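You operate a simulated robot arm through the tools that you are given. There is no shell and no other tool. Be economical: measure what you need, move in short steps, check, and stop when the job is done.

Carry out the task below with a simulated robot arm. There is one attempt and no reset: what you move stays moved.

JOB
Take the salt block on the top of the belt bench and put it away in the blue salt tray. Stack the 62 mm gauge block from the top of the belt bench on top of the 59 mm gauge block. Take the purple bottle gauge and put it on the drip plate of the blower box. Fetch the blue cloth pad and set it in the blue crate on the long bench. Push the belt bench drawer shut. Take the guide roller with the green cap and put it on the top of the feed turntable. Turn the brake dial to 8. Press the head stop key three times. Turn the belt speed dial to 9 m/min. Close the drawer with the green handle. Any order will do. Set down upright: salt block, purple bottle gauge.

The check looks at the end state, three seconds after you hand in, the way a careful person would. Anything else that was tipped, shoved, dropped, spilled or broken makes it a failure. A push-on lid holds only when it is set on centred and level and pressed home; a screw cap is set on level and turned clockwise until tight. Flat cloth is picked up by pressing the open fingertips on it (5 to 10 N) and closing them slowly along it; thin cloth reads only 2 to 8 mm in the jaws.

ROBOT AND FRAMES
A 6-joint arm with a fingered hand on a trunk, on a base that drives. Base frame: it is fixed to the floor where the robot stands at the start and does not move with it; the origin is under the middle of the robot, x ahead of it, y to its left, z up; the surface under the hand at the start is at about z = 0.85. Lengths are in m, angles in degrees, forces in N, time in s.
With the tool pointing down near the work surface it reaches from about 0.26 to 0.5 m from the robot's upright axis, wherever it stands. Its first joint turns from -166.0 to 166.0 degrees. Places, roughly: belt bench drawer [0.2, 0.1, 0.8]; belt speed dial [-1.1, 1, 0.7]; blue cloth pad (7x9x3 cm) [0.3, -0.1, 0.9]; blue crate on the long bench (23x17 cm) [-0.5, -1.58, 0.86]; blue salt tray (24x24 cm) [-3.44, -3.24, 0.78]; brake dial [-2.5, 1.9, 0.7]; drawer with the green handle [0.3, 1.4, 0.7]; drip plate of the blower box (31x15 cm) [-0.08, -1.34, 0.88]; gauge block [0.5, 0.25, 1]; guide roller with the green cap (4x5x15 cm) [-4.1, 1.9, 0.9]; head stop key [-1.3, 2.4, 1.2]; purple bottle gauge [0.5, -0.25, 1]; salt block (6x5x5 cm) [0.5, 0.1, 0.9]; top of the feed turntable [-1.1, 0.3, 0.9]. Payload 2.3 kg.
Tool frame: the origin (TCP) lies between the finger pads and is the grasp point; the fingertips stand 0.022 m ahead of it; z points along the fingers, y is the line along which they close. Largest opening 0.112 m; the body of the gripper starts 0.06 m behind the TCP. The gripper is a hand of 3 fingers: y runs from the thumb to the fingers, the wrist lies at [0, 0, -0.218] in the tool frame, and closing takes about 1.5 s.
Orientation is that of the tool frame in the base frame, as a unit quaternion [w, x, y, z]. With the fingers straight down and closing along the base's y, the tool's x points along the base's -x, its y along +y and its z along -z.

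CONTROLS
- The arm moves only by the tool move_arm. Its argument "plan" is a list that holds one entry, the list of rows, each a list of 6 numbers: the shift along the base's x, y, z in m, then the turn, a rotation vector about the base's x, y, z in degrees. In form: [[[tx, ty, tz, rx, ry, rz], ...]]. A call has 1 to 8 rows; each row is the pose to reach, as a shift and turn from the pose commanded when the call began. "jaw" is the gripper command, from -1 (fully open) to 1 (shut), values between in proportion, set as the call begins (left out, the last holds). A row lasts 0.2 s, in which the tool goes at most 0.05 m and 8.6 degrees; a call with a longer step from one row to the next is refused whole, and so is a gripper value outside its range. A pose out of reach is approached as far as the arm can. The call stops where the force on the tool passes 40 N (or 10 N more than at its start, if that is more) or the arm is blocked; 0.2 s more then pass. Each finger travels about 0.072 m/s and halts on what it meets, pressing with about 30 N; the grip force reading is that of the motor and also rises with nothing between the fingers. The clock runs only during rows and for 0.2 s after the last one: add rows that repeat a pose to give the fingers time. It gives the time, the measured TCP pose, the force on the tool (base axes), the opening and the grip force at its end, in the units of the frame above (readings bear some noise), with the torque about the TCP (base axes, N m) and any sound that the robot's microphone picked up.
- Cameras (640 x 400 px; columns grow to the right, rows downward): "scene" is now at [0.0003, 0.1337, 1.5275]; the picture's right is [-0.12, -0.99, 0.00], its down [-0.90, 0.10, -0.41] and it looks along [0.41, -0.05, -0.91] (base axes); focal length 296 px, centre (320, 200). "wrist" rides on the gripper at [0.066, 0.003, -0.081] in the tool frame; the picture's right is [-0.05, 1.00, 0.00], its down [-0.77, -0.04, -0.64] and it looks along [-0.63, -0.03, 0.77] (tool axes); focal length 275 px, centre (320, 200).
- get_image(camera): a new picture of that camera. The clock stands still meanwhile.
- raise_lower(by): slides the trunk up (or, below 0, down) by that many m; the arm and the scene camera ride with it, the base frame stays. It gives what a move gives, with no picture.
- roll_base(legs): drives the robot by 1 to 6 legs, each [ahead, left, turn to the left] in m, m and degrees, along the robot's own axes; the way and the turn of a leg run together, so that a leg with both is an arc; at most 1.5 m and 180 degrees a leg. The arm and the cameras ride along, it lands a little off, and it stops where it bumps. It gives what a move gives.
- curl_fingers(finger1, finger2, thumb_bend): sets how far each is bent, from 0 (flat) to 1 (curled in); at 0.3 the hand is open as for a grip, at 0.7 the pads meet at the TCP. One left out holds its place. A second passes; each finger stops where it meets its share of the squeeze, and holds until it gets a number again. A gripper value or a shape takes the hand back. It gives what a move gives, with no picture; readings hold the bend of each and the force on the fingers (four entries, about 0 where the hand has none), thumb and palm.
- preshape(shape): the hand has 3 fingers and takes this shape, open, in about a second: jaw (thumb against the fingers, like two jaws); tri (thumb and two fingers); tip (a fingertip pinch); poke (one finger out to press); point (the index stretched); flat (the hand flat); cup (the hand cupped); fist (a fist). The gripper value then closes the fingers along that shape, each until it touches; the sizes above hold for jaw. It gives what a move gives, with no picture.
- pan_tilt(pan, tilt): turns the head with the scene camera to pan (to the left, within 155 degrees either way) and tilt (down, from -29 to 69), counted from straight ahead of the robot. It gives what a move gives.
- locate(camera, pixels): for up to 12 pixels [column, row] of the newest picture of that camera ("zoom" is the newest enlarged one), the place [x, y, z] in the base frame of the surface seen there, good to about 0.002 m. The clock stands still meanwhile.
- zoom(camera, box): a new picture of the part [left, top, right, bottom] of that camera's present view, enlarged. The clock stands still meanwhile.
- hand_in(): hands the job in; it is judged then, once.

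Keep the steps short. Do not move on a guess: measure, check each grasp and each placing, and mend mistakes. In all there are 145 turns and 188 pictures (those below and enlarged ones count). Leave the gripper open and the arm clear of the work at the hand-in unless told otherwise, and finish with a single line.

The tools are called as name(argument=value, ...) on one line, values as JSON. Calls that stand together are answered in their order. move_arm: Moves the arm, as the interface text tells. Its arguments: {"type":"object","properties":{"plan":{"type":"array"},"jaw":{"type":"number"}},"required":["plan"]} The other tools are called the same way: raise_lower (by) slides the trunk up or down; preshape (shape) gives the hand a shape; curl_fingers (finger1, finger2, thumb_bend) moves the fingers one by one; roll_base (legs) drives the base; pan_tilt (pan, tilt) turns the head that bears the scene camera; get_image (camera) takes a picture; locate (camera, pixels) gives the place of the surface under pixels of a picture; zoom (camera, box) takes an enlarged picture of a part of a camera's view; hand_in () hands the job in.

At the start:

```text
time: 0.0
tcp_pos: [0.3067, -0.0508, 1.1597]
tcp_rot: [0.001, 0.002, 1.0, 0.0]
force: [0.1, 0.0, 0.7]
wrist_torque: [0.01, 0.0, 0.04]
grip_width: 0.1122
grip_force: 0.0
shape: jaw
bend: [0.3, 0.3, 0.3]
finger forces: [0.0, 0.0, 0.0, 0.0, 0.1, 0.0]
trunk travel left (down, up): [-0.475, 0.115]
robot x, y, heading: [0.0011, 0.0012, 0.0]
head pan, tilt: [-6.6, 65.6]
```

scene: 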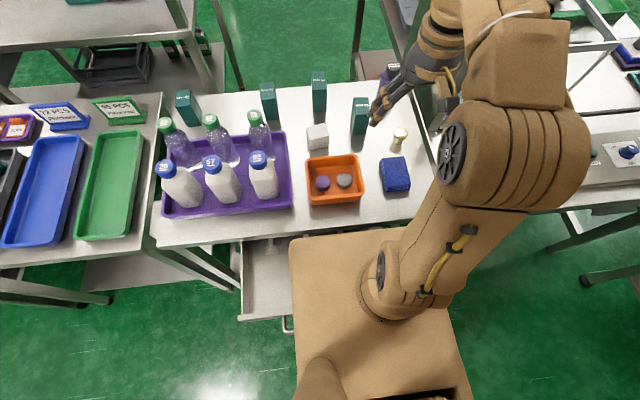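
wrist: 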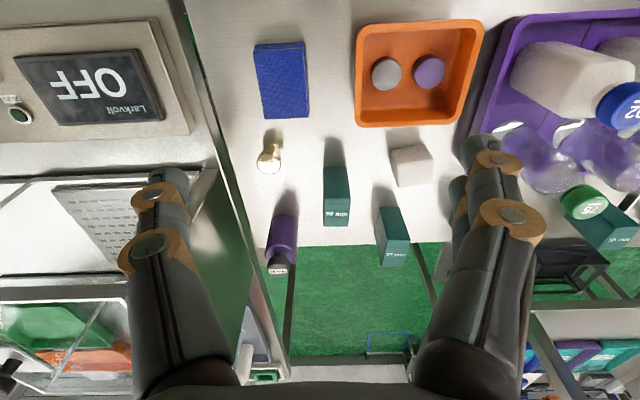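

I see the belt bench with green gauge blocks, a white salt block, the blue pad and the purple bottle gauge. I'll zoom to read the labels.

zoom(camera="scene", box=[150, 60, 430, 235])

zoom(camera="wrist", box=[230, 0, 640, 290])

locate(camera="wrist", pixels=[[337, 170], [337, 205], [391, 212], [405, 162], [272, 80], [284, 235], [278, 268], [270, 155], [603, 222], [410, 30], [330, 110]])

locate(camera="scene", pixels=[[182, 95], [267, 88], [319, 76], [361, 102], [318, 131], [395, 165], [398, 135], [270, 315], [288, 325]])

```text
2.29 times, centred on (290, 148) of scene
```

zoom: 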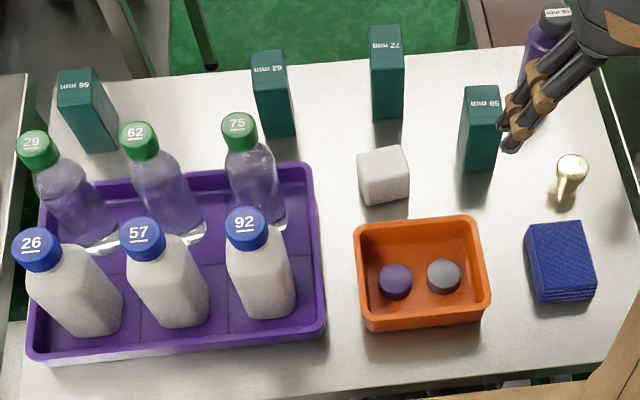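

```text
1.38 times, centred on (435, 145) of wrist
```

zoom: 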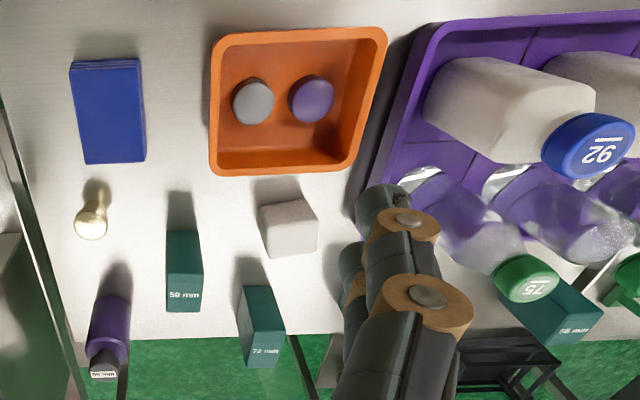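

```text
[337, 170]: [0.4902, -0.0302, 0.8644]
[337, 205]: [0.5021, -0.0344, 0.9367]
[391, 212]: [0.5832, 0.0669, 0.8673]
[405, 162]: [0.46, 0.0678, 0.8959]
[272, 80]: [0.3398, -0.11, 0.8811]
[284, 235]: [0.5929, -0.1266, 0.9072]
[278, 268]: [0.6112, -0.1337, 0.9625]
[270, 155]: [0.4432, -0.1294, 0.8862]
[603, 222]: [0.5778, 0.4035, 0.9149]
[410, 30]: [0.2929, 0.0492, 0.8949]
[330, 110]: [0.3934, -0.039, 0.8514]
```

```text
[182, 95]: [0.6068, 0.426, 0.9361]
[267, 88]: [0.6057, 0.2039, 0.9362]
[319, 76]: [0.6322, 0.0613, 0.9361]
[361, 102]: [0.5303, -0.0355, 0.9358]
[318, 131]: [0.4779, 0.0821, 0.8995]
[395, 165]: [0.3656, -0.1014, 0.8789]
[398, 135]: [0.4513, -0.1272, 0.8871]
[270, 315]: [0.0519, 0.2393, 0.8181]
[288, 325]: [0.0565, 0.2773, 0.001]
```

Labels need a sharper look: far-left block and the one near the purple gauge.

zoom(camera="scene", box=[165, 80, 215, 112])

zoom(camera="scene", box=[340, 85, 390, 117])

zoom(camera="scene", box=[245, 75, 295, 107])

```text
12.50 times, centred on (190, 96) of scene
```

zoom: 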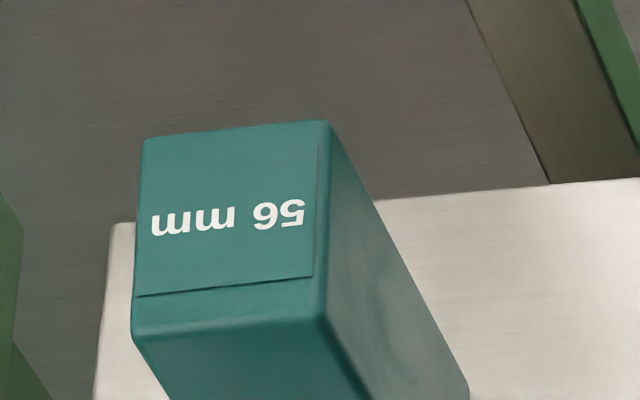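

```text
12.50 times, centred on (365, 101) of scene
```

zoom: 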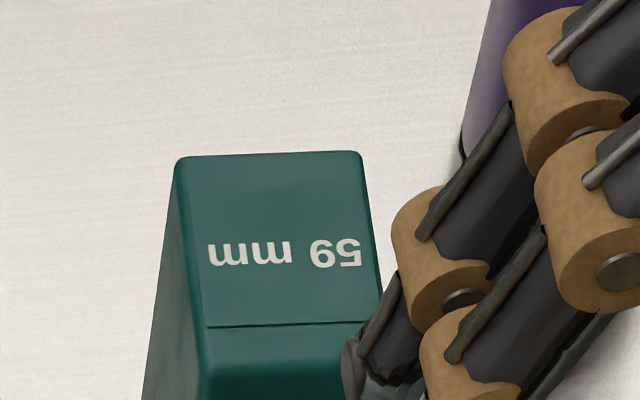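

```text
12.50 times, centred on (270, 91) of scene
```

zoom: 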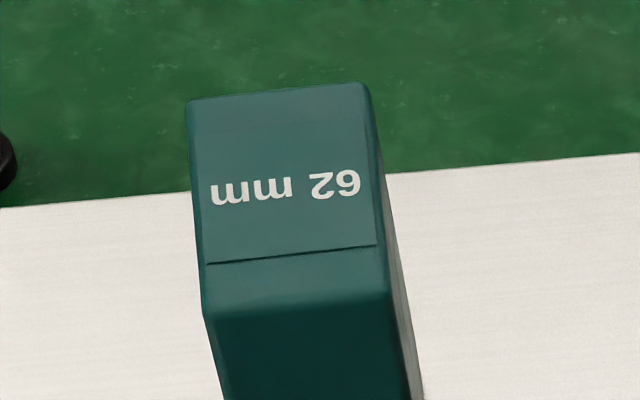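

62 and 59 blocks are identified. Measuring their top corners, the salt block and other edges.

locate(camera="zoom", pixels=[[195, 108], [360, 92], [380, 280], [212, 300], [290, 200]])

locate(camera="scene", pixels=[[354.4, 98.5], [367.6, 97.8], [368.5, 114], [355.5, 114], [308, 127], [323, 124], [328, 136], [310, 139], [386, 158], [404, 158], [408, 179], [387, 181]])

```text
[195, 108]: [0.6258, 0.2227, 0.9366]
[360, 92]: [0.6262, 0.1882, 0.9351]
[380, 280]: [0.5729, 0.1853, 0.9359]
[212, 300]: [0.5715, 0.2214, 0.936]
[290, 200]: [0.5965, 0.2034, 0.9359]
```

```text
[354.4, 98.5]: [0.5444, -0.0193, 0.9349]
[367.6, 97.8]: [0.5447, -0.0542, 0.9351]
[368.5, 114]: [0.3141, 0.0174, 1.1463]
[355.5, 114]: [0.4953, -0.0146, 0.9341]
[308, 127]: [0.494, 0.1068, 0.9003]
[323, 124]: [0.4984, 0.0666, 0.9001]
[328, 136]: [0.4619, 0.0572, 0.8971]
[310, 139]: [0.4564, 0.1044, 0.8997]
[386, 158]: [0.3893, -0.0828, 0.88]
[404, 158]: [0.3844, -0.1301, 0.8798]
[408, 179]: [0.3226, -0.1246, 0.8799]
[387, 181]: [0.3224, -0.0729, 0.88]
```

62 block centre ≈(0.599, 0.204), 59 block centre ≈(0.519, -0.036), top z 0.936. I'll shut the drawer first since it is in the way: back up 0.4 m and look at it.

roll_base(legs=[[-0.45, 0, 0]])

pan_tilt(pan=20, tilt=45)

get_image(camera="scene")

```text
time: 2.7
tcp_pos: [-0.1438, -0.0492, 1.161]
tcp_rot: [0.001, -0.003, 1.0, 0.0]
force: [-0.9, 0.6, -0.4]
wrist_torque: [-0.02, -0.02, 0.0]
grip_width: 0.1119
grip_force: 0.0
shape: jaw
bend: [0.3, 0.3, 0.3]
finger forces: [0.1, 0.1, 0.0, 0.0, 0.0, 0.0]
trunk travel left (down, up): [-0.475, 0.115]
robot x, y, heading: [-0.4511, -0.0016, 0.4]
head pan, tilt: [-6.6, 65.6]
```

```text
time: 3.6
tcp_pos: [-0.1436, -0.0498, 1.159]
tcp_rot: [0.001, -0.003, 1.0, 0.0]
force: [-0.2, -0.9, 0.4]
wrist_torque: [-0.02, -0.01, -0.04]
grip_width: 0.1121
grip_force: 0.1
shape: jaw
bend: [0.3, 0.3, 0.3]
finger forces: [0.0, 0.1, 0.0, 0.0, 0.0, 0.1]
trunk travel left (down, up): [-0.475, 0.115]
robot x, y, heading: [-0.4536, -0.0036, 0.6]
head pan, tilt: [20.0, 45.0]
```

```text
180 pictures are left
```

scene: 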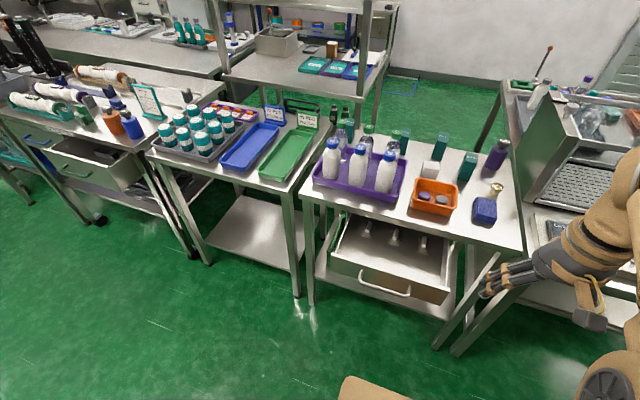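

The drawer is open with its handle near (385,283). Measure it.

locate(camera="scene", pixels=[[385, 290], [362, 275], [410, 293], [345, 265], [435, 298], [332, 253], [446, 286], [390, 268], [400, 230], [305, 195], [500, 242], [438, 345]])

zoom(camera="scene", box=[300, 180, 500, 305])

```text
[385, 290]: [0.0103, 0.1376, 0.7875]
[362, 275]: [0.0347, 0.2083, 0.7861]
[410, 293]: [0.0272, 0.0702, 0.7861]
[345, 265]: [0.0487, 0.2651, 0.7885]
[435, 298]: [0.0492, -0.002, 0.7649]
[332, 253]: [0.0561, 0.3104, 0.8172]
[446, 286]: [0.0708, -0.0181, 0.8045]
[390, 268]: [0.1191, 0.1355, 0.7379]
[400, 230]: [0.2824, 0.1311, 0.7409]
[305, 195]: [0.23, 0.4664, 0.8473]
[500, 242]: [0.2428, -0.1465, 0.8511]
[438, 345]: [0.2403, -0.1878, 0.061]
```

```text
3.20 times, centred on (400, 242) of scene
```

zoom: 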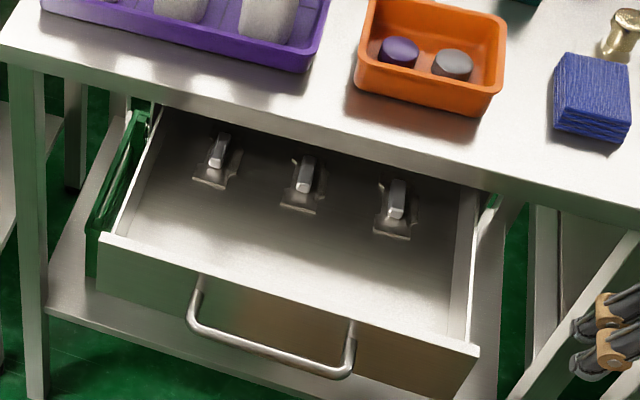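

Drawer handle bar is at x≈0.01, y 0.07–0.21, z 0.787; bench edge at x≈0.235. I'll drive so the hand is in front of the handle, with the hand closed.

roll_base(legs=[[0.16, 0.19, -0.6]])

move_arm(plan=[[[0, 0, 0, 0, 0, 0], [0, 0, 0, 0, 0, 0], [0, 0, 0, 0, 0, 0], [0, 0, 0, 0, 0, 0], [0, 0, 0, 0, 0, 0], [0, 0, 0, 0, 0, 0]]], jaw=1)

```text
time: 5.5
tcp_pos: [0.0159, 0.1395, 1.1585]
tcp_rot: [0.0, 0.002, 1.0, -0.001]
force: [0.1, 0.1, 0.1]
wrist_torque: [0.0, 0.04, 0.0]
grip_width: 0.1119
grip_force: 0.1
shape: jaw
bend: [0.3, 0.3, 0.3]
finger forces: [0.1, 0.1, 0.0, 0.0, 0.0, 0.0]
trunk travel left (down, up): [-0.475, 0.115]
robot x, y, heading: [-0.2903, 0.1867, -0.2]
head pan, tilt: [20.0, 45.0]
```

```text
time: 6.8
tcp_pos: [0.0161, 0.1397, 1.16]
tcp_rot: [0.0, 0.001, 1.0, 0.001]
force: [0.1, 0.0, 0.4]
wrist_torque: [-0.02, 0.03, 0.0]
grip_width: 0.0
grip_force: 30.0
shape: jaw
bend: [0.68, 0.68, 0.76]
finger forces: [0.0, 0.0, 0.0, 0.0, 0.1, 0.0]
trunk travel left (down, up): [-0.475, 0.115]
robot x, y, heading: [-0.2888, 0.1929, -0.1]
head pan, tilt: [20.0, 45.0]
```

Hand at (0.016, 0.14, 1.16). Move it back and down in front of the handle.

move_arm(plan=[[[-0.04, 0, -0.02, 0, 0, 0], [-0.055, 0, -0.065, 0, 0, 0], [-0.055, 0, -0.11, 0, 0, 0], [-0.055, 0, -0.155, 0, 0, 0], [-0.055, 0, -0.2, 0, 0, 0], [-0.055, 0, -0.245, 0, 0, 0], [-0.055, 0, -0.29, 0, 0, 0], [-0.055, 0, -0.335, 0, 0, 0]]])

get_image(camera="scene")

```text
time: 8.4
tcp_pos: [-0.0326, 0.1396, 0.8858]
tcp_rot: [0.007, 0.004, 1.0, 0.0]
force: [12.1, 0.1, 1.5]
wrist_torque: [0.05, 1.22, -0.05]
grip_width: 0.0
grip_force: 30.2
shape: jaw
bend: [0.68, 0.68, 0.76]
finger forces: [0.0, 0.1, 0.0, 0.1, 0.1, 0.1]
trunk travel left (down, up): [-0.475, 0.115]
robot x, y, heading: [-0.2894, 0.1908, -0.0]
head pan, tilt: [20.0, 45.0]
stopped in row 7: the force on the tool passed its limit at 359 N (the readings are from after the stop); the commanded pose is now the measured one
```

```text
178 pictures are left
```

scene: 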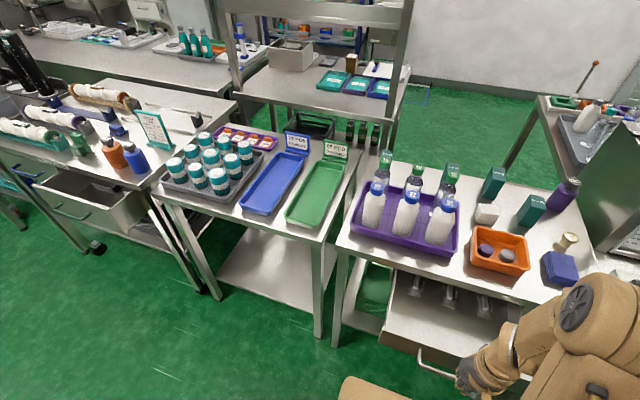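

It bumped, likely wrist/camera against the robot's own front (force +x). Raise, back the base up a bit, and lower at a longer reach.

move_arm(plan=[[[0.03, 0, 0.02, 0, 0, 0], [0.04, 0, 0.05, 0, 0, 0]]])

roll_base(legs=[[-0.09, 0, 0]])

raise_lower(by=-0.1)

get_image(camera="wrist")

```text
time: 9.1
tcp_pos: [0.0056, 0.1387, 0.9349]
tcp_rot: [0.006, 0.005, 1.0, 0.0]
force: [0.1, -0.1, 0.6]
wrist_torque: [-0.01, 0.0, -0.02]
grip_width: 0.0002
grip_force: 30.1
shape: jaw
bend: [0.68, 0.68, 0.76]
finger forces: [0.0, 0.0, 0.0, 0.0, 0.0, 0.0]
trunk travel left (down, up): [-0.475, 0.115]
robot x, y, heading: [-0.2938, 0.1886, -0.2]
head pan, tilt: [20.0, 45.0]
```

```text
time: 10.2
tcp_pos: [-0.0827, 0.1384, 0.935]
tcp_rot: [0.005, 0.005, 1.0, -0.001]
force: [-0.2, -0.1, 0.5]
wrist_torque: [0.01, -0.03, -0.03]
grip_width: 0.0002
grip_force: 30.1
shape: jaw
bend: [0.68, 0.68, 0.76]
finger forces: [0.1, 0.0, 0.0, 0.1, 0.1, 0.0]
trunk travel left (down, up): [-0.475, 0.115]
robot x, y, heading: [-0.3787, 0.1878, -0.1]
head pan, tilt: [20.0, 45.0]
```

```text
time: 11.5
tcp_pos: [-0.0817, 0.139, 0.8336]
tcp_rot: [0.006, 0.004, 1.0, -0.001]
force: [0.7, 0.0, -0.4]
wrist_torque: [0.01, -0.02, 0.04]
grip_width: 0.0001
grip_force: 29.8
shape: jaw
bend: [0.68, 0.68, 0.76]
finger forces: [0.1, 0.0, 0.0, 0.0, 0.0, 0.1]
trunk travel left (down, up): [-0.375, 0.215]
robot x, y, heading: [-0.3794, 0.1883, 0.0]
head pan, tilt: [20.0, 45.0]
```

```text
177 pictures are left
```

wrist: 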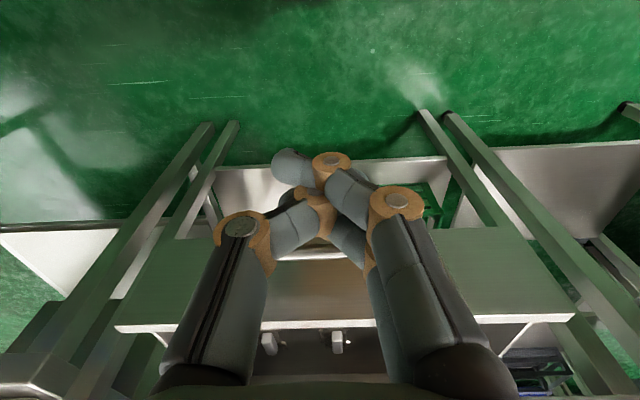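

Now the hand is at (-0.082, 0.139, 0.834). Lower 0.045 and push forward slowly.

move_arm(plan=[[[0.02, 0, -0.025, 0, 0, 0], [0.05, 0, -0.045, 0, 0, 0], [0.07, 0, -0.045, 0, 0, 0], [0.09, 0, -0.045, 0, 0, 0], [0.11, 0, -0.045, 0, 0, 0], [0.13, 0, -0.045, 0, 0, 0], [0.15, 0, -0.045, 0, 0, 0], [0.17, 0, -0.045, 0, 0, 0]]])

get_image(camera="scene")

```text
time: 13.3
tcp_pos: [0.0876, 0.1371, 0.7902]
tcp_rot: [0.006, 0.004, 1.0, -0.001]
force: [-1.0, 1.0, -0.3]
wrist_torque: [0.03, 0.02, -0.05]
grip_width: 0.0
grip_force: 30.0
shape: jaw
bend: [0.68, 0.68, 0.76]
finger forces: [0.0, 0.0, 0.0, 0.1, 0.1, 0.0]
trunk travel left (down, up): [-0.375, 0.215]
robot x, y, heading: [-0.3794, 0.1886, 0.0]
head pan, tilt: [20.0, 45.0]
```

```text
176 pictures are left
```

scene: 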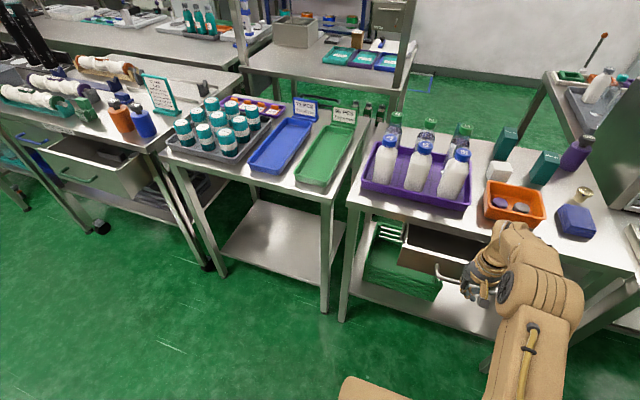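

The drawer is moving in well. Keep pushing up to about 0.1 m more, at a modest rate.

move_arm(plan=[[[0.02, 0, 0, 0, 0, 0], [0.04, 0, 0, 0, 0, 0], [0.06, 0, 0, 0, 0, 0], [0.075, 0, 0, 0, 0, 0], [0.085, 0, 0, 0, 0, 0], [0.095, 0, 0, 0, 0, 0], [0.105, 0, 0, 0, 0, 0], [0.115, 0, 0, 0, 0, 0]]])

get_image(camera="scene")

```text
time: 15.1
tcp_pos: [0.1243, 0.1421, 0.7907]
tcp_rot: [0.006, 0.004, 1.0, -0.001]
force: [-1.9, -1.0, -0.7]
wrist_torque: [0.01, 0.03, -0.03]
grip_width: 0.0001
grip_force: 30.1
shape: jaw
bend: [0.68, 0.68, 0.76]
finger forces: [0.0, 3.2, 0.1, 0.1, 0.0, 0.0]
out of reach, approached as far as the arm can: row 2, 3, 4, 5, 6, 7, 8
trunk travel left (down, up): [-0.375, 0.215]
robot x, y, heading: [-0.3831, 0.1907, 0.1]
head pan, tilt: [20.0, 45.0]
```

```text
175 pictures are left
```

scene: 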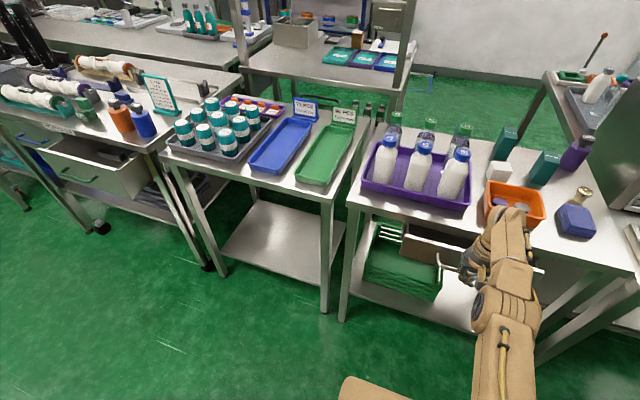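

Arm reach limit. Pull the hand back 0.1, roll forward 0.1, then push again.

move_arm(plan=[[[-0.04, 0, 0, 0, 0, 0], [-0.08, 0, 0, 0, 0, 0], [-0.11, 0, 0, 0, 0, 0]]])

roll_base(legs=[[0.1, 0, 0]])

move_arm(plan=[[[0.02, 0, 0, 0, 0, 0], [0.035, 0, 0, 0, 0, 0], [0.045, 0, 0, 0, 0, 0], [0.055, 0, 0, 0, 0, 0], [0.065, 0, 0, 0, 0, 0], [0.075, 0, 0, 0, 0, 0], [0.085, 0, 0, 0, 0, 0], [0.095, 0, 0, 0, 0, 0]]])

get_image(camera="scene")

```text
time: 15.9
tcp_pos: [0.0148, 0.1445, 0.7907]
tcp_rot: [0.007, 0.006, 1.0, -0.001]
force: [0.9, 0.2, -0.2]
wrist_torque: [0.01, -0.03, 0.01]
grip_width: 0.0001
grip_force: 30.2
shape: jaw
bend: [0.68, 0.67, 0.76]
finger forces: [0.0, 0.1, 0.0, 0.1, 0.0, 0.1]
trunk travel left (down, up): [-0.375, 0.215]
robot x, y, heading: [-0.3784, 0.1907, -0.1]
head pan, tilt: [20.0, 45.0]
```

```text
time: 17.0
tcp_pos: [0.1168, 0.1441, 0.7887]
tcp_rot: [0.005, 0.005, 1.0, -0.001]
force: [-0.4, 0.9, -0.3]
wrist_torque: [-0.01, 0.0, -0.02]
grip_width: 0.0003
grip_force: 30.5
shape: jaw
bend: [0.68, 0.67, 0.76]
finger forces: [0.1, 0.0, 0.0, 0.0, 0.1, 0.0]
trunk travel left (down, up): [-0.375, 0.215]
robot x, y, heading: [-0.2808, 0.1891, 0.0]
head pan, tilt: [20.0, 45.0]
```

```text
time: 18.2
tcp_pos: [0.1702, 0.1461, 0.79]
tcp_rot: [-0.002, 0.009, 1.0, 0.0]
force: [-24.2, 0.4, 7.8]
wrist_torque: [0.07, 0.01, -0.11]
grip_width: 0.0
grip_force: 29.6
shape: jaw
bend: [0.68, 0.7, 0.76]
finger forces: [0.0, 37.2, 0.1, 0.0, 0.1, 0.1]
trunk travel left (down, up): [-0.375, 0.215]
robot x, y, heading: [-0.2827, 0.1886, -0.4]
head pan, tilt: [20.0, 45.0]
stopped in row 6: the force on the tool passed its limit at 47 N (the readings are from after the stop); the commanded pose is now the measured one
```

```text
174 pictures are left
```

scene: 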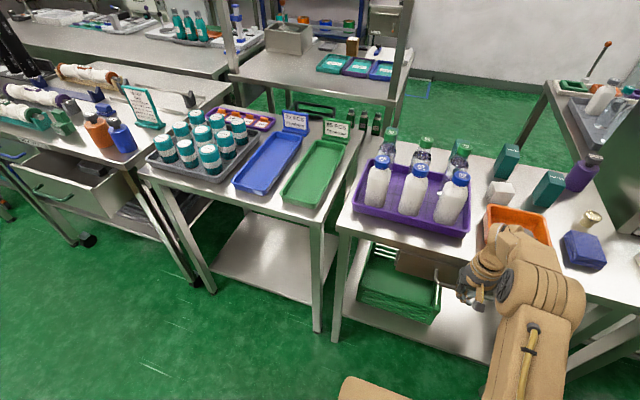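

Firm contact at 47 N. Back off and check how the drawer front stands.

move_arm(plan=[[[-0.04, 0, 0, 0, 0, 0], [-0.07, 0, 0.04, 0, 0, 0], [-0.07, 0, 0.09, 0, 0, 0], [-0.07, 0, 0.14, 0, 0, 0], [-0.07, 0, 0.19, 0, 0, 0], [-0.07, 0, 0.24, 0, 0, 0], [-0.07, 0, 0.29, 0, 0, 0], [-0.07, 0, 0.34, 0, 0, 0]]])

pan_tilt(pan=0, tilt=60)

get_image(camera="scene")

```text
time: 20.1
tcp_pos: [0.0935, 0.1399, 1.106]
tcp_rot: [-0.001, 0.006, 1.0, 0.001]
force: [0.3, -0.2, -0.5]
wrist_torque: [-0.01, 0.01, -0.02]
grip_width: 0.0
grip_force: 30.1
shape: jaw
bend: [0.68, 0.69, 0.76]
finger forces: [0.1, 0.1, 0.1, 0.0, 0.0, 0.1]
out of reach, approached as far as the arm can: row 8
trunk travel left (down, up): [-0.375, 0.215]
robot x, y, heading: [-0.2794, 0.1923, -0.1]
head pan, tilt: [20.0, 45.0]
```

```text
time: 20.9
tcp_pos: [0.0959, 0.1401, 1.1046]
tcp_rot: [0.0, 0.006, 1.0, 0.001]
force: [-0.5, -0.3, 0.0]
wrist_torque: [0.0, -0.03, 0.01]
grip_width: 0.0002
grip_force: 29.5
shape: jaw
bend: [0.68, 0.69, 0.76]
finger forces: [0.0, 0.0, 0.1, 0.0, 0.1, 0.1]
trunk travel left (down, up): [-0.375, 0.215]
robot x, y, heading: [-0.2836, 0.1901, 0.0]
head pan, tilt: [0.0, 60.0]
```

```text
173 pictures are left
```

scene: 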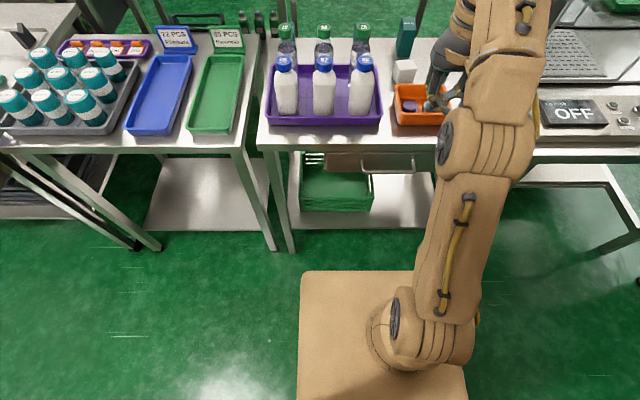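

zoom(camera="scene", box=[260, 120, 450, 239])

locate(camera="scene", pixels=[[345, 162], [333, 158], [373, 180], [300, 147], [400, 165], [405, 155]])

```text
3.36 times, centred on (355, 180) of scene
```

zoom: 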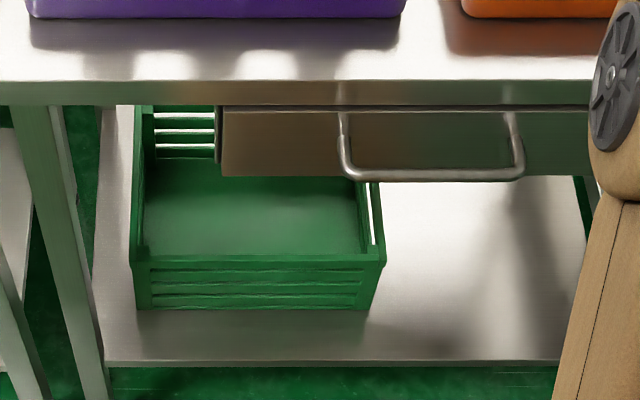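

```text
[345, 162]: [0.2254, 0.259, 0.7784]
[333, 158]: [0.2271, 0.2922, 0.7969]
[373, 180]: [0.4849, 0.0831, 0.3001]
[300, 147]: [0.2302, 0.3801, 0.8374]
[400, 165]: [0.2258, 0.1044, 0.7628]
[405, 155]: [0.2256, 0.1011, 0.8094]
```

Drawer front at x=0.226, flush with the bench edge (0.230): shut. Check the robot platform front to know how close I can get to the bench, and the remaining long list: next the 62 block.

locate(camera="scene", pixels=[[350, 276], [305, 278], [305, 390], [460, 370], [340, 224], [300, 120], [435, 105]])

```text
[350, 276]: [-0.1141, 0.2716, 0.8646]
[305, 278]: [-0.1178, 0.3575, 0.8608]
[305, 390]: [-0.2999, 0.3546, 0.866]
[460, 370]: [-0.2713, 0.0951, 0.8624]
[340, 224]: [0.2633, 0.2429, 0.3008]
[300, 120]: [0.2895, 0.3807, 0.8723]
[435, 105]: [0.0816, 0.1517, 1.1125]
```

Platform front is 0.17 m ahead of the robot axis. Go to the bench front again (trunk raised), placing the robot in front of the 62 block.

raise_lower(by=0.1)

roll_base(legs=[[0.3, -0.1, 0]])

pan_tilt(pan=8, tilt=55)

get_image(camera="scene")

get_image(camera="wrist")

```text
time: 22.2
tcp_pos: [0.0951, 0.1395, 1.205]
tcp_rot: [-0.002, 0.006, 1.0, 0.001]
force: [0.6, 0.3, -0.6]
wrist_torque: [0.03, 0.0, 0.04]
grip_width: 0.0001
grip_force: 30.7
shape: jaw
bend: [0.68, 0.69, 0.76]
finger forces: [0.0, 0.0, 0.1, 0.0, 0.0, 0.0]
trunk travel left (down, up): [-0.475, 0.115]
robot x, y, heading: [-0.2792, 0.1926, -0.1]
head pan, tilt: [0.0, 60.0]
```

```text
time: 24.4
tcp_pos: [0.4012, 0.0412, 1.2051]
tcp_rot: [0.0, 0.005, 1.0, 0.001]
force: [0.0, -0.3, -0.3]
wrist_torque: [0.02, 0.03, 0.01]
grip_width: 0.0
grip_force: 29.8
shape: jaw
bend: [0.68, 0.69, 0.76]
finger forces: [0.1, 0.0, 0.0, 0.1, 0.1, 0.0]
trunk travel left (down, up): [-0.475, 0.115]
robot x, y, heading: [0.0245, 0.0933, -0.1]
head pan, tilt: [0.0, 60.0]
```

```text
time: 25.0
tcp_pos: [0.4006, 0.0422, 1.204]
tcp_rot: [-0.001, 0.006, 1.0, 0.0]
force: [-1.2, 0.9, 0.9]
wrist_torque: [-0.01, -0.01, 0.02]
grip_width: 0.0
grip_force: 29.9
shape: jaw
bend: [0.68, 0.69, 0.76]
finger forces: [0.0, 0.1, 0.0, 0.0, 0.1, 0.0]
trunk travel left (down, up): [-0.475, 0.115]
robot x, y, heading: [0.0253, 0.0906, -0.0]
head pan, tilt: [8.0, 55.0]
```

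```text
171 pictures are left
```

scene: 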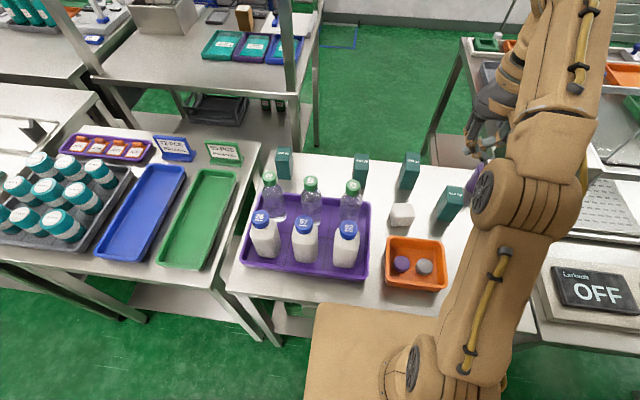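

```text
170 pictures are left
```

wrist: 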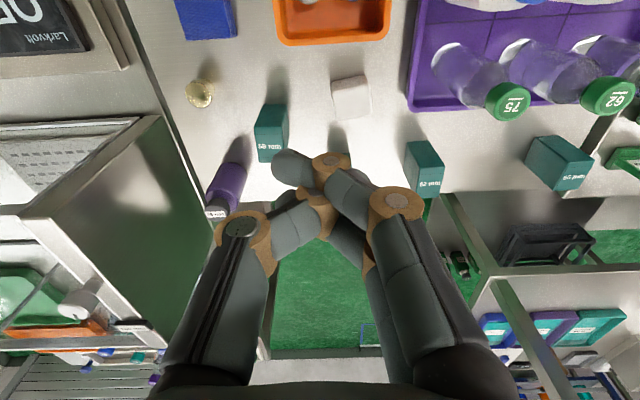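

Measure bottle cap tops, blocks.

locate(camera="scene", pixels=[[352, 187], [346, 228], [310, 183], [361, 161], [411, 156], [355, 158], [367, 160], [402, 207], [368, 280], [369, 205]])

locate(camera="wrist", pixels=[[425, 175], [420, 152], [410, 165], [443, 165], [508, 100], [345, 95], [218, 210], [225, 185], [430, 187]])

```text
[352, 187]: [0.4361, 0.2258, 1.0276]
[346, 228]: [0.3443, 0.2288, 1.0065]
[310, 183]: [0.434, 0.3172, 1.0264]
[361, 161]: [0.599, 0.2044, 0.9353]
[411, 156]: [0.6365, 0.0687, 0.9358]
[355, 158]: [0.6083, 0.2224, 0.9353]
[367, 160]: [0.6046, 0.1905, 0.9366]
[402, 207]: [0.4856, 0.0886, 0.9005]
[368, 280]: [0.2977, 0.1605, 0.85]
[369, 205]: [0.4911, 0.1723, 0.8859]
```

```text
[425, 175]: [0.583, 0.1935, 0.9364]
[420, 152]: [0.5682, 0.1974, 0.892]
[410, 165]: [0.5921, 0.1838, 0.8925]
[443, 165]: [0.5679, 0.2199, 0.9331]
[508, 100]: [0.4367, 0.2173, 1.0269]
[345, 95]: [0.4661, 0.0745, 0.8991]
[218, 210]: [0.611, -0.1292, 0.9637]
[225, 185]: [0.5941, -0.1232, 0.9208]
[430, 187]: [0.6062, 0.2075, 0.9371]
```

62 block centre (0.599, 0.204), bottle "75" top at z 1.03, x 0.436. I'll approach with the tool tilted 25° forward to gain reach, opening the hand, stopping above the block.

move_arm(plan=[[[0.025, 0.02, -0.023, 0, -3.2, 0], [0.05, 0.04, -0.046, 0, -6.3, 0], [0.075, 0.06, -0.069, 0, -9.4, 0], [0.1, 0.081, -0.092, 0, -12.5, 0], [0.125, 0.101, -0.115, 0, -15.6, 0], [0.15, 0.122, -0.138, 0, -18.8, 0], [0.175, 0.142, -0.16, 0, -22, 0], [0.196, 0.162, -0.18, 0, -25, 0]]], jaw=-1)

get_image(camera="wrist")

get_image(camera="scene")

```text
time: 26.8
tcp_pos: [0.5943, 0.2056, 1.0237]
tcp_rot: [0.215, 0.005, 0.977, 0.002]
force: [0.1, 0.3, -1.2]
wrist_torque: [-0.02, -0.02, -0.01]
grip_width: 0.112
grip_force: 0.0
shape: jaw
bend: [0.3, 0.3, 0.3]
finger forces: [0.0, 0.0, 0.0, 0.0, 0.1, 0.0]
trunk travel left (down, up): [-0.475, 0.115]
robot x, y, heading: [0.0254, 0.0935, -0.4]
head pan, tilt: [8.0, 55.0]
```

```text
169 pictures are left
```

wrist: 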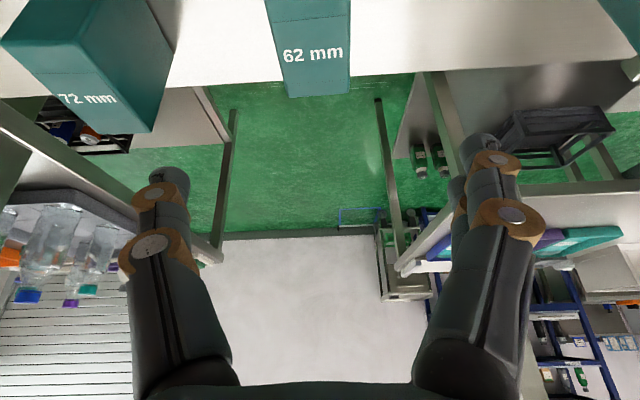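

```text
168 pictures are left
```

scene: 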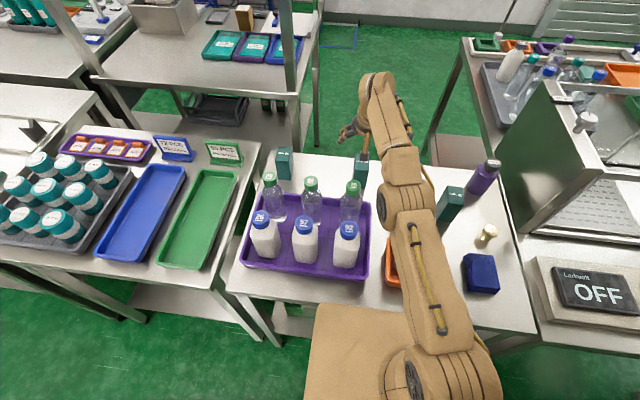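

62 block is directly ahead in the wrist view (310,50). Descend vertically to z≈0.905.

move_arm(plan=[[[0.002, -0.001, -0.03, 0, 0, 0], [0.004, -0.002, -0.06, 0, 0, 0], [0.004, -0.002, -0.09, 0, 0, 0], [0.004, -0.002, -0.117, 0, 0, 0]]])

get_image(camera="wrist")

zoom(camera="scene", box=[240, 60, 460, 200])

```text
time: 27.8
tcp_pos: [0.6039, 0.2024, 0.9078]
tcp_rot: [0.216, 0.006, 0.976, 0.002]
force: [-0.5, 0.2, 0.3]
wrist_torque: [0.05, -0.04, -0.01]
grip_width: 0.112
grip_force: 0.1
shape: jaw
bend: [0.3, 0.3, 0.3]
finger forces: [0.0, 0.0, 0.0, 0.0, 0.0, 0.0]
trunk travel left (down, up): [-0.475, 0.115]
robot x, y, heading: [0.0262, 0.0919, 0.1]
head pan, tilt: [8.0, 55.0]
```

```text
167 pictures are left
```

wrist: 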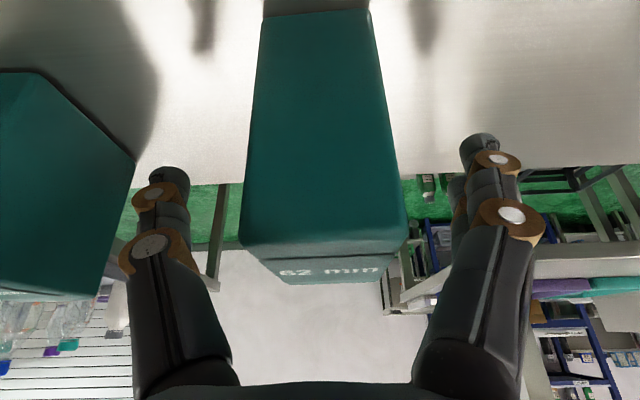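

```text
2.86 times, centred on (350, 130) of scene
```

zoom: 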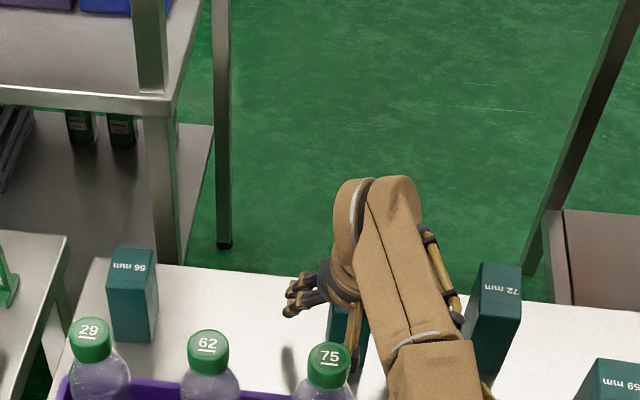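

The block sits between thumb and fingers. Close the hand.

move_arm(plan=[[[0, 0, 0, 0, 0, 0], [0, 0, 0, 0, 0, 0], [0, 0, 0, 0, 0, 0], [0, 0, 0, 0, 0, 0], [0, 0, 0, 0, 0, 0], [0, 0, 0, 0, 0, 0], [0, 0, 0, 0, 0, 0]]], jaw=1)

get_image(camera="wrist")

```text
time: 29.4
tcp_pos: [0.6034, 0.2027, 0.9085]
tcp_rot: [0.214, 0.005, 0.977, 0.002]
force: [-1.0, 0.1, 0.8]
wrist_torque: [0.01, 0.06, 0.01]
grip_width: 0.0334
grip_force: 30.0
shape: jaw
bend: [0.74, 0.73, 0.7]
finger forces: [13.7, 13.7, 0.0, 0.1, 27.3, 0.1]
trunk travel left (down, up): [-0.475, 0.115]
robot x, y, heading: [0.0261, 0.0954, -0.4]
head pan, tilt: [8.0, 55.0]
```

```text
165 pictures are left
```

wrist: 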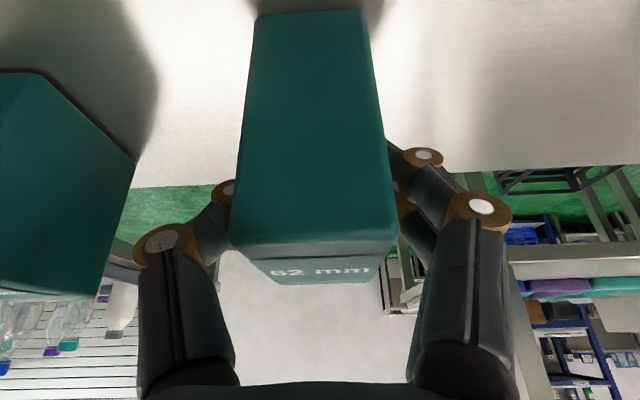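

Held (0.033 m, 27 N). Lift 0.15 straight up.

move_arm(plan=[[[0, 0, 0.03, 0, 0, 0], [0, 0, 0.07, 0, 0, 0], [0, 0, 0.11, 0, 0, 0], [0, 0, 0.14, 0, 0, 0], [0, 0, 0.14, 0, 0, 0]]])

get_image(camera="wrist")

get_image(camera="scene")

```text
time: 30.6
tcp_pos: [0.5898, 0.2019, 1.0457]
tcp_rot: [0.215, 0.004, 0.977, 0.002]
force: [0.0, 0.9, -3.0]
wrist_torque: [0.0, -0.03, -0.03]
grip_width: 0.0336
grip_force: 29.6
shape: jaw
bend: [0.73, 0.73, 0.7]
finger forces: [13.7, 13.7, 0.1, 0.0, 27.1, 0.1]
out of reach, approached as far as the arm can: row 3, 4, 5
trunk travel left (down, up): [-0.475, 0.115]
robot x, y, heading: [0.0248, 0.0919, 0.2]
head pan, tilt: [8.0, 55.0]
```

```text
164 pictures are left
```

wrist: 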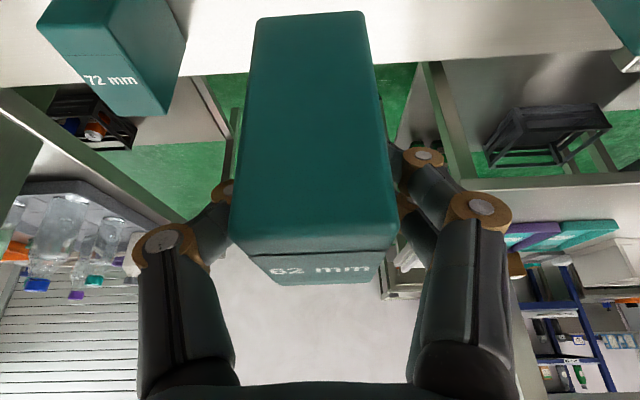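

```text
163 pictures are left
```

scene: 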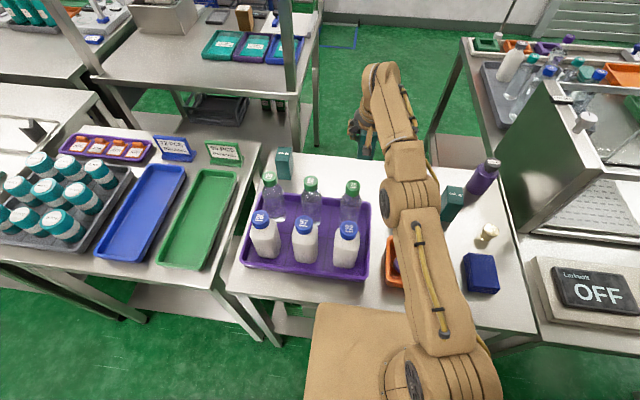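

Measure where the held block is relative to the TCP (front face corners and top edge).

locate(camera="wrist", pixels=[[262, 30], [357, 25], [245, 235], [385, 235], [275, 278], [365, 276], [315, 130]])

move_arm(plan=[[[-0.025, -0.04, 0.01, 0, 0, 0], [-0.05, -0.08, 0.02, 0, 0, 0], [-0.07, -0.12, 0.03, 0, 0, 0], [-0.08, -0.16, 0.03, 0, 0, 0], [-0.082, -0.2, 0.03, 0, 0, 0], [-0.082, -0.239, 0.03, 0, 0, 0], [-0.082, -0.239, 0.03, 0, 0, 0]]])

get_image(camera="wrist")

get_image(camera="scene")

```text
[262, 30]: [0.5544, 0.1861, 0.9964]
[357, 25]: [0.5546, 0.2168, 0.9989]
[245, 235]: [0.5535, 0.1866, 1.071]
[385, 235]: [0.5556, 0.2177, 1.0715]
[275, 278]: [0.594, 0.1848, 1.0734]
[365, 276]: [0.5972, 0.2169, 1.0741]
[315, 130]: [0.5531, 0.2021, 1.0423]
```

```text
time: 32.2
tcp_pos: [0.5632, -0.029, 1.0974]
tcp_rot: [0.215, 0.004, 0.977, 0.002]
force: [-0.1, -0.2, -3.6]
wrist_torque: [-0.04, -0.01, -0.02]
grip_width: 0.0336
grip_force: 30.5
shape: jaw
bend: [0.73, 0.73, 0.7]
finger forces: [14.0, 14.0, 0.1, 0.0, 28.0, 0.1]
out of reach, approached as far as the arm can: row 1, 2, 3, 4, 5, 6, 7
trunk travel left (down, up): [-0.475, 0.115]
robot x, y, heading: [0.0282, 0.0921, 0.0]
head pan, tilt: [8.0, 55.0]
```

```text
162 pictures are left
```

wrist: 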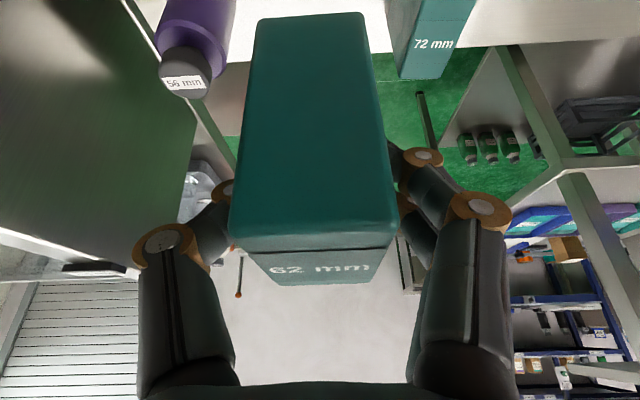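

```text
161 pictures are left
```

scene: 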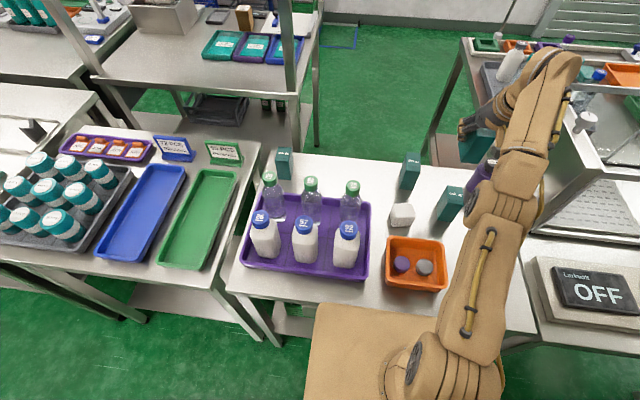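

Block held vertical; its centre is ≈TCP x−0.008, y+0, bottom ≈TCP z−0.058. Zoom on the 59 block for exact target.

zoom(camera="scene", box=[420, 175, 500, 225])

```text
8.00 times, centred on (460, 200) of scene
```

zoom: 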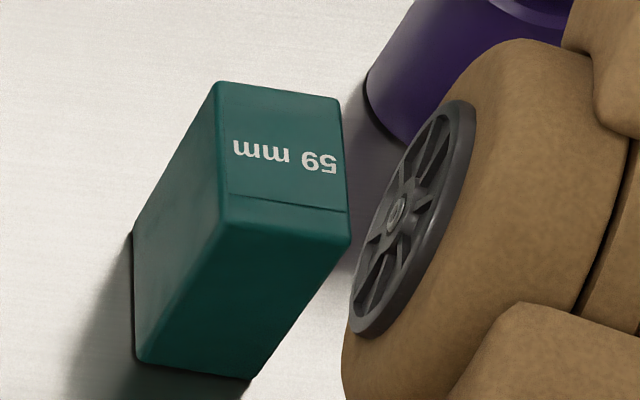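

locate(camera="zoom", pixels=[[224, 90], [334, 104], [228, 215], [340, 236], [285, 155], [180, 330], [270, 290], [185, 230]])

```text
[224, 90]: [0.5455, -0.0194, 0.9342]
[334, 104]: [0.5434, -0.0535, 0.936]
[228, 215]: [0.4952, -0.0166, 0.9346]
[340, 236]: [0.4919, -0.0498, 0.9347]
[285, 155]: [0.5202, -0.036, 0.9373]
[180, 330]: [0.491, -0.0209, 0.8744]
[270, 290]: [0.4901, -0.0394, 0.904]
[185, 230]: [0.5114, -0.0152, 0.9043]
```

59 block centre ≈(0.518, −0.035), yaw ≈ −3°. Now step over it at height: shift from current TCP (0.563, −0.029, 1.097) and re-measure the held block.

move_arm(plan=[[[-0.02, -0.003, -0.01, 0, 0, -1.5], [-0.037, -0.006, -0.03, 0, 0, -3], [-0.037, -0.006, -0.045, 0, 0, -3], [-0.037, -0.006, -0.045, 0, 0, -3]]])

get_image(camera="wrist")

locate(camera="wrist", pixels=[[262, 30], [357, 25], [245, 235], [385, 235], [275, 278], [365, 276]])

get_image(camera="scene")

```text
time: 33.2
tcp_pos: [0.5676, -0.0507, 1.071]
tcp_rot: [0.215, 0.031, 0.976, -0.003]
force: [0.5, 0.7, -3.3]
wrist_torque: [0.0, 0.02, -0.02]
grip_width: 0.0332
grip_force: 29.9
shape: jaw
bend: [0.73, 0.73, 0.7]
finger forces: [14.0, 13.9, 0.0, 0.1, 28.0, 0.0]
out of reach, approached as far as the arm can: row 1, 2, 3, 4
trunk travel left (down, up): [-0.475, 0.115]
robot x, y, heading: [0.0242, 0.0924, -0.1]
head pan, tilt: [8.0, 55.0]
```

```text
159 pictures are left
```

wrist: 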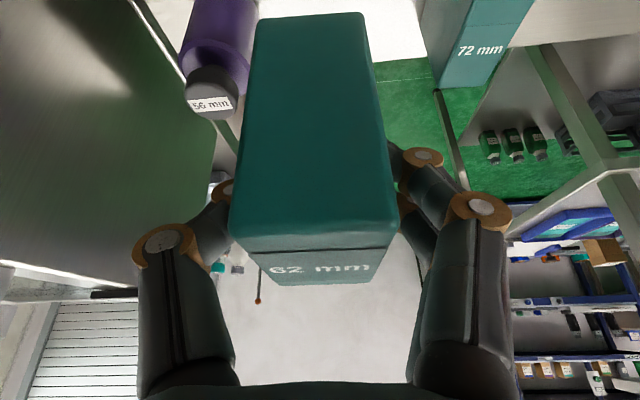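

```text
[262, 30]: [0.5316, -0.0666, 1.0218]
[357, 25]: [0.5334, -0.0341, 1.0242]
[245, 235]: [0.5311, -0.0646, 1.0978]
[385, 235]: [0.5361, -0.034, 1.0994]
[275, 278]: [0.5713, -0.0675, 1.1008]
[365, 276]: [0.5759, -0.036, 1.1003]
```

```text
158 pictures are left
```

scene: 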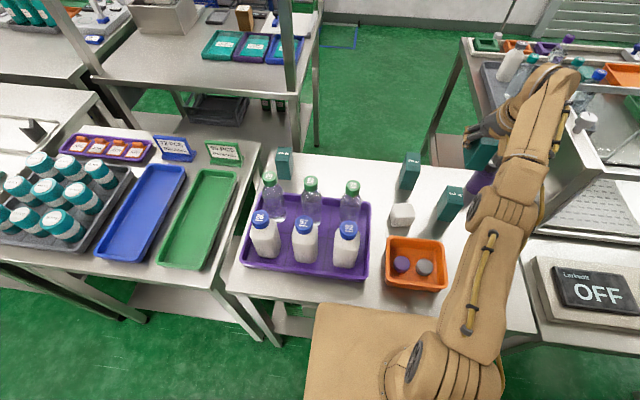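

The arm is at the edge of its workspace at this height; raise the trunk 0.08 to bring the arm relatively lower.

raise_lower(by=0.1)

move_arm(plan=[[[0, 0, -0.03, 0, 0, 0], [0, 0, -0.06, 0, 0, 0], [-0.02, 0.008, -0.09, 0, 0, 0], [-0.035, 0.012, -0.1, 0, 0, 0], [-0.035, 0.012, -0.1, 0, 0, 0]]])

```text
time: 34.6
tcp_pos: [0.5676, -0.0516, 1.1716]
tcp_rot: [0.215, 0.032, 0.976, -0.003]
force: [0.9, 0.1, -2.8]
wrist_torque: [0.0, 0.0, 0.0]
grip_width: 0.0336
grip_force: 30.0
shape: jaw
bend: [0.73, 0.73, 0.7]
finger forces: [14.0, 14.0, 0.1, 0.0, 28.0, 0.1]
trunk travel left (down, up): [-0.575, 0.015]
robot x, y, heading: [0.0242, 0.0896, -0.1]
head pan, tilt: [8.0, 55.0]
```

```text
time: 35.8
tcp_pos: [0.5887, -0.0584, 1.0854]
tcp_rot: [0.213, 0.03, 0.977, -0.003]
force: [-0.4, -0.5, -1.8]
wrist_torque: [0.01, 0.03, -0.02]
grip_width: 0.0333
grip_force: 29.7
shape: jaw
bend: [0.73, 0.73, 0.7]
finger forces: [14.0, 14.0, 0.0, 0.0, 28.0, 0.0]
out of reach, approached as far as the arm can: row 1, 2, 3, 4, 5
trunk travel left (down, up): [-0.575, 0.015]
robot x, y, heading: [0.0311, 0.0949, -0.2]
head pan, tilt: [8.0, 55.0]
```

The arm seems stuck at full extension (straight elbow). Command a clear inward move to bend the elbow, at this safe height.

move_arm(plan=[[[-0.04, 0.01, 0, 0, 0, 0], [-0.08, 0.02, 0, 0, 0, 0], [-0.12, 0.03, 0, 0, 0, 0], [-0.15, 0.03, 0, 0, 0, 0], [-0.15, 0.03, 0, 0, 0, 0], [-0.15, 0.03, 0, 0, 0, 0]]])

get_image(camera="scene")

```text
time: 37.2
tcp_pos: [0.5834, -0.0681, 1.0993]
tcp_rot: [0.214, 0.029, 0.976, -0.002]
force: [-0.1, 0.2, -3.1]
wrist_torque: [0.01, 0.02, -0.01]
grip_width: 0.0334
grip_force: 30.0
shape: jaw
bend: [0.73, 0.73, 0.7]
finger forces: [14.0, 14.0, 0.1, 0.0, 28.0, 0.0]
out of reach, approached as far as the arm can: row 1, 2, 3, 4, 5, 6
trunk travel left (down, up): [-0.575, 0.015]
robot x, y, heading: [0.0273, 0.0917, -0.1]
head pan, tilt: [8.0, 55.0]
```

```text
157 pictures are left
```

scene: 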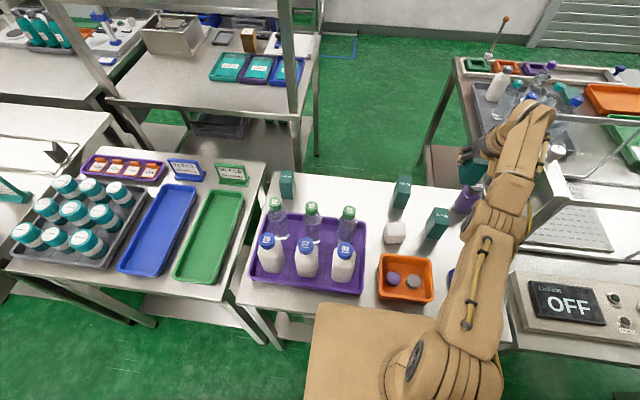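

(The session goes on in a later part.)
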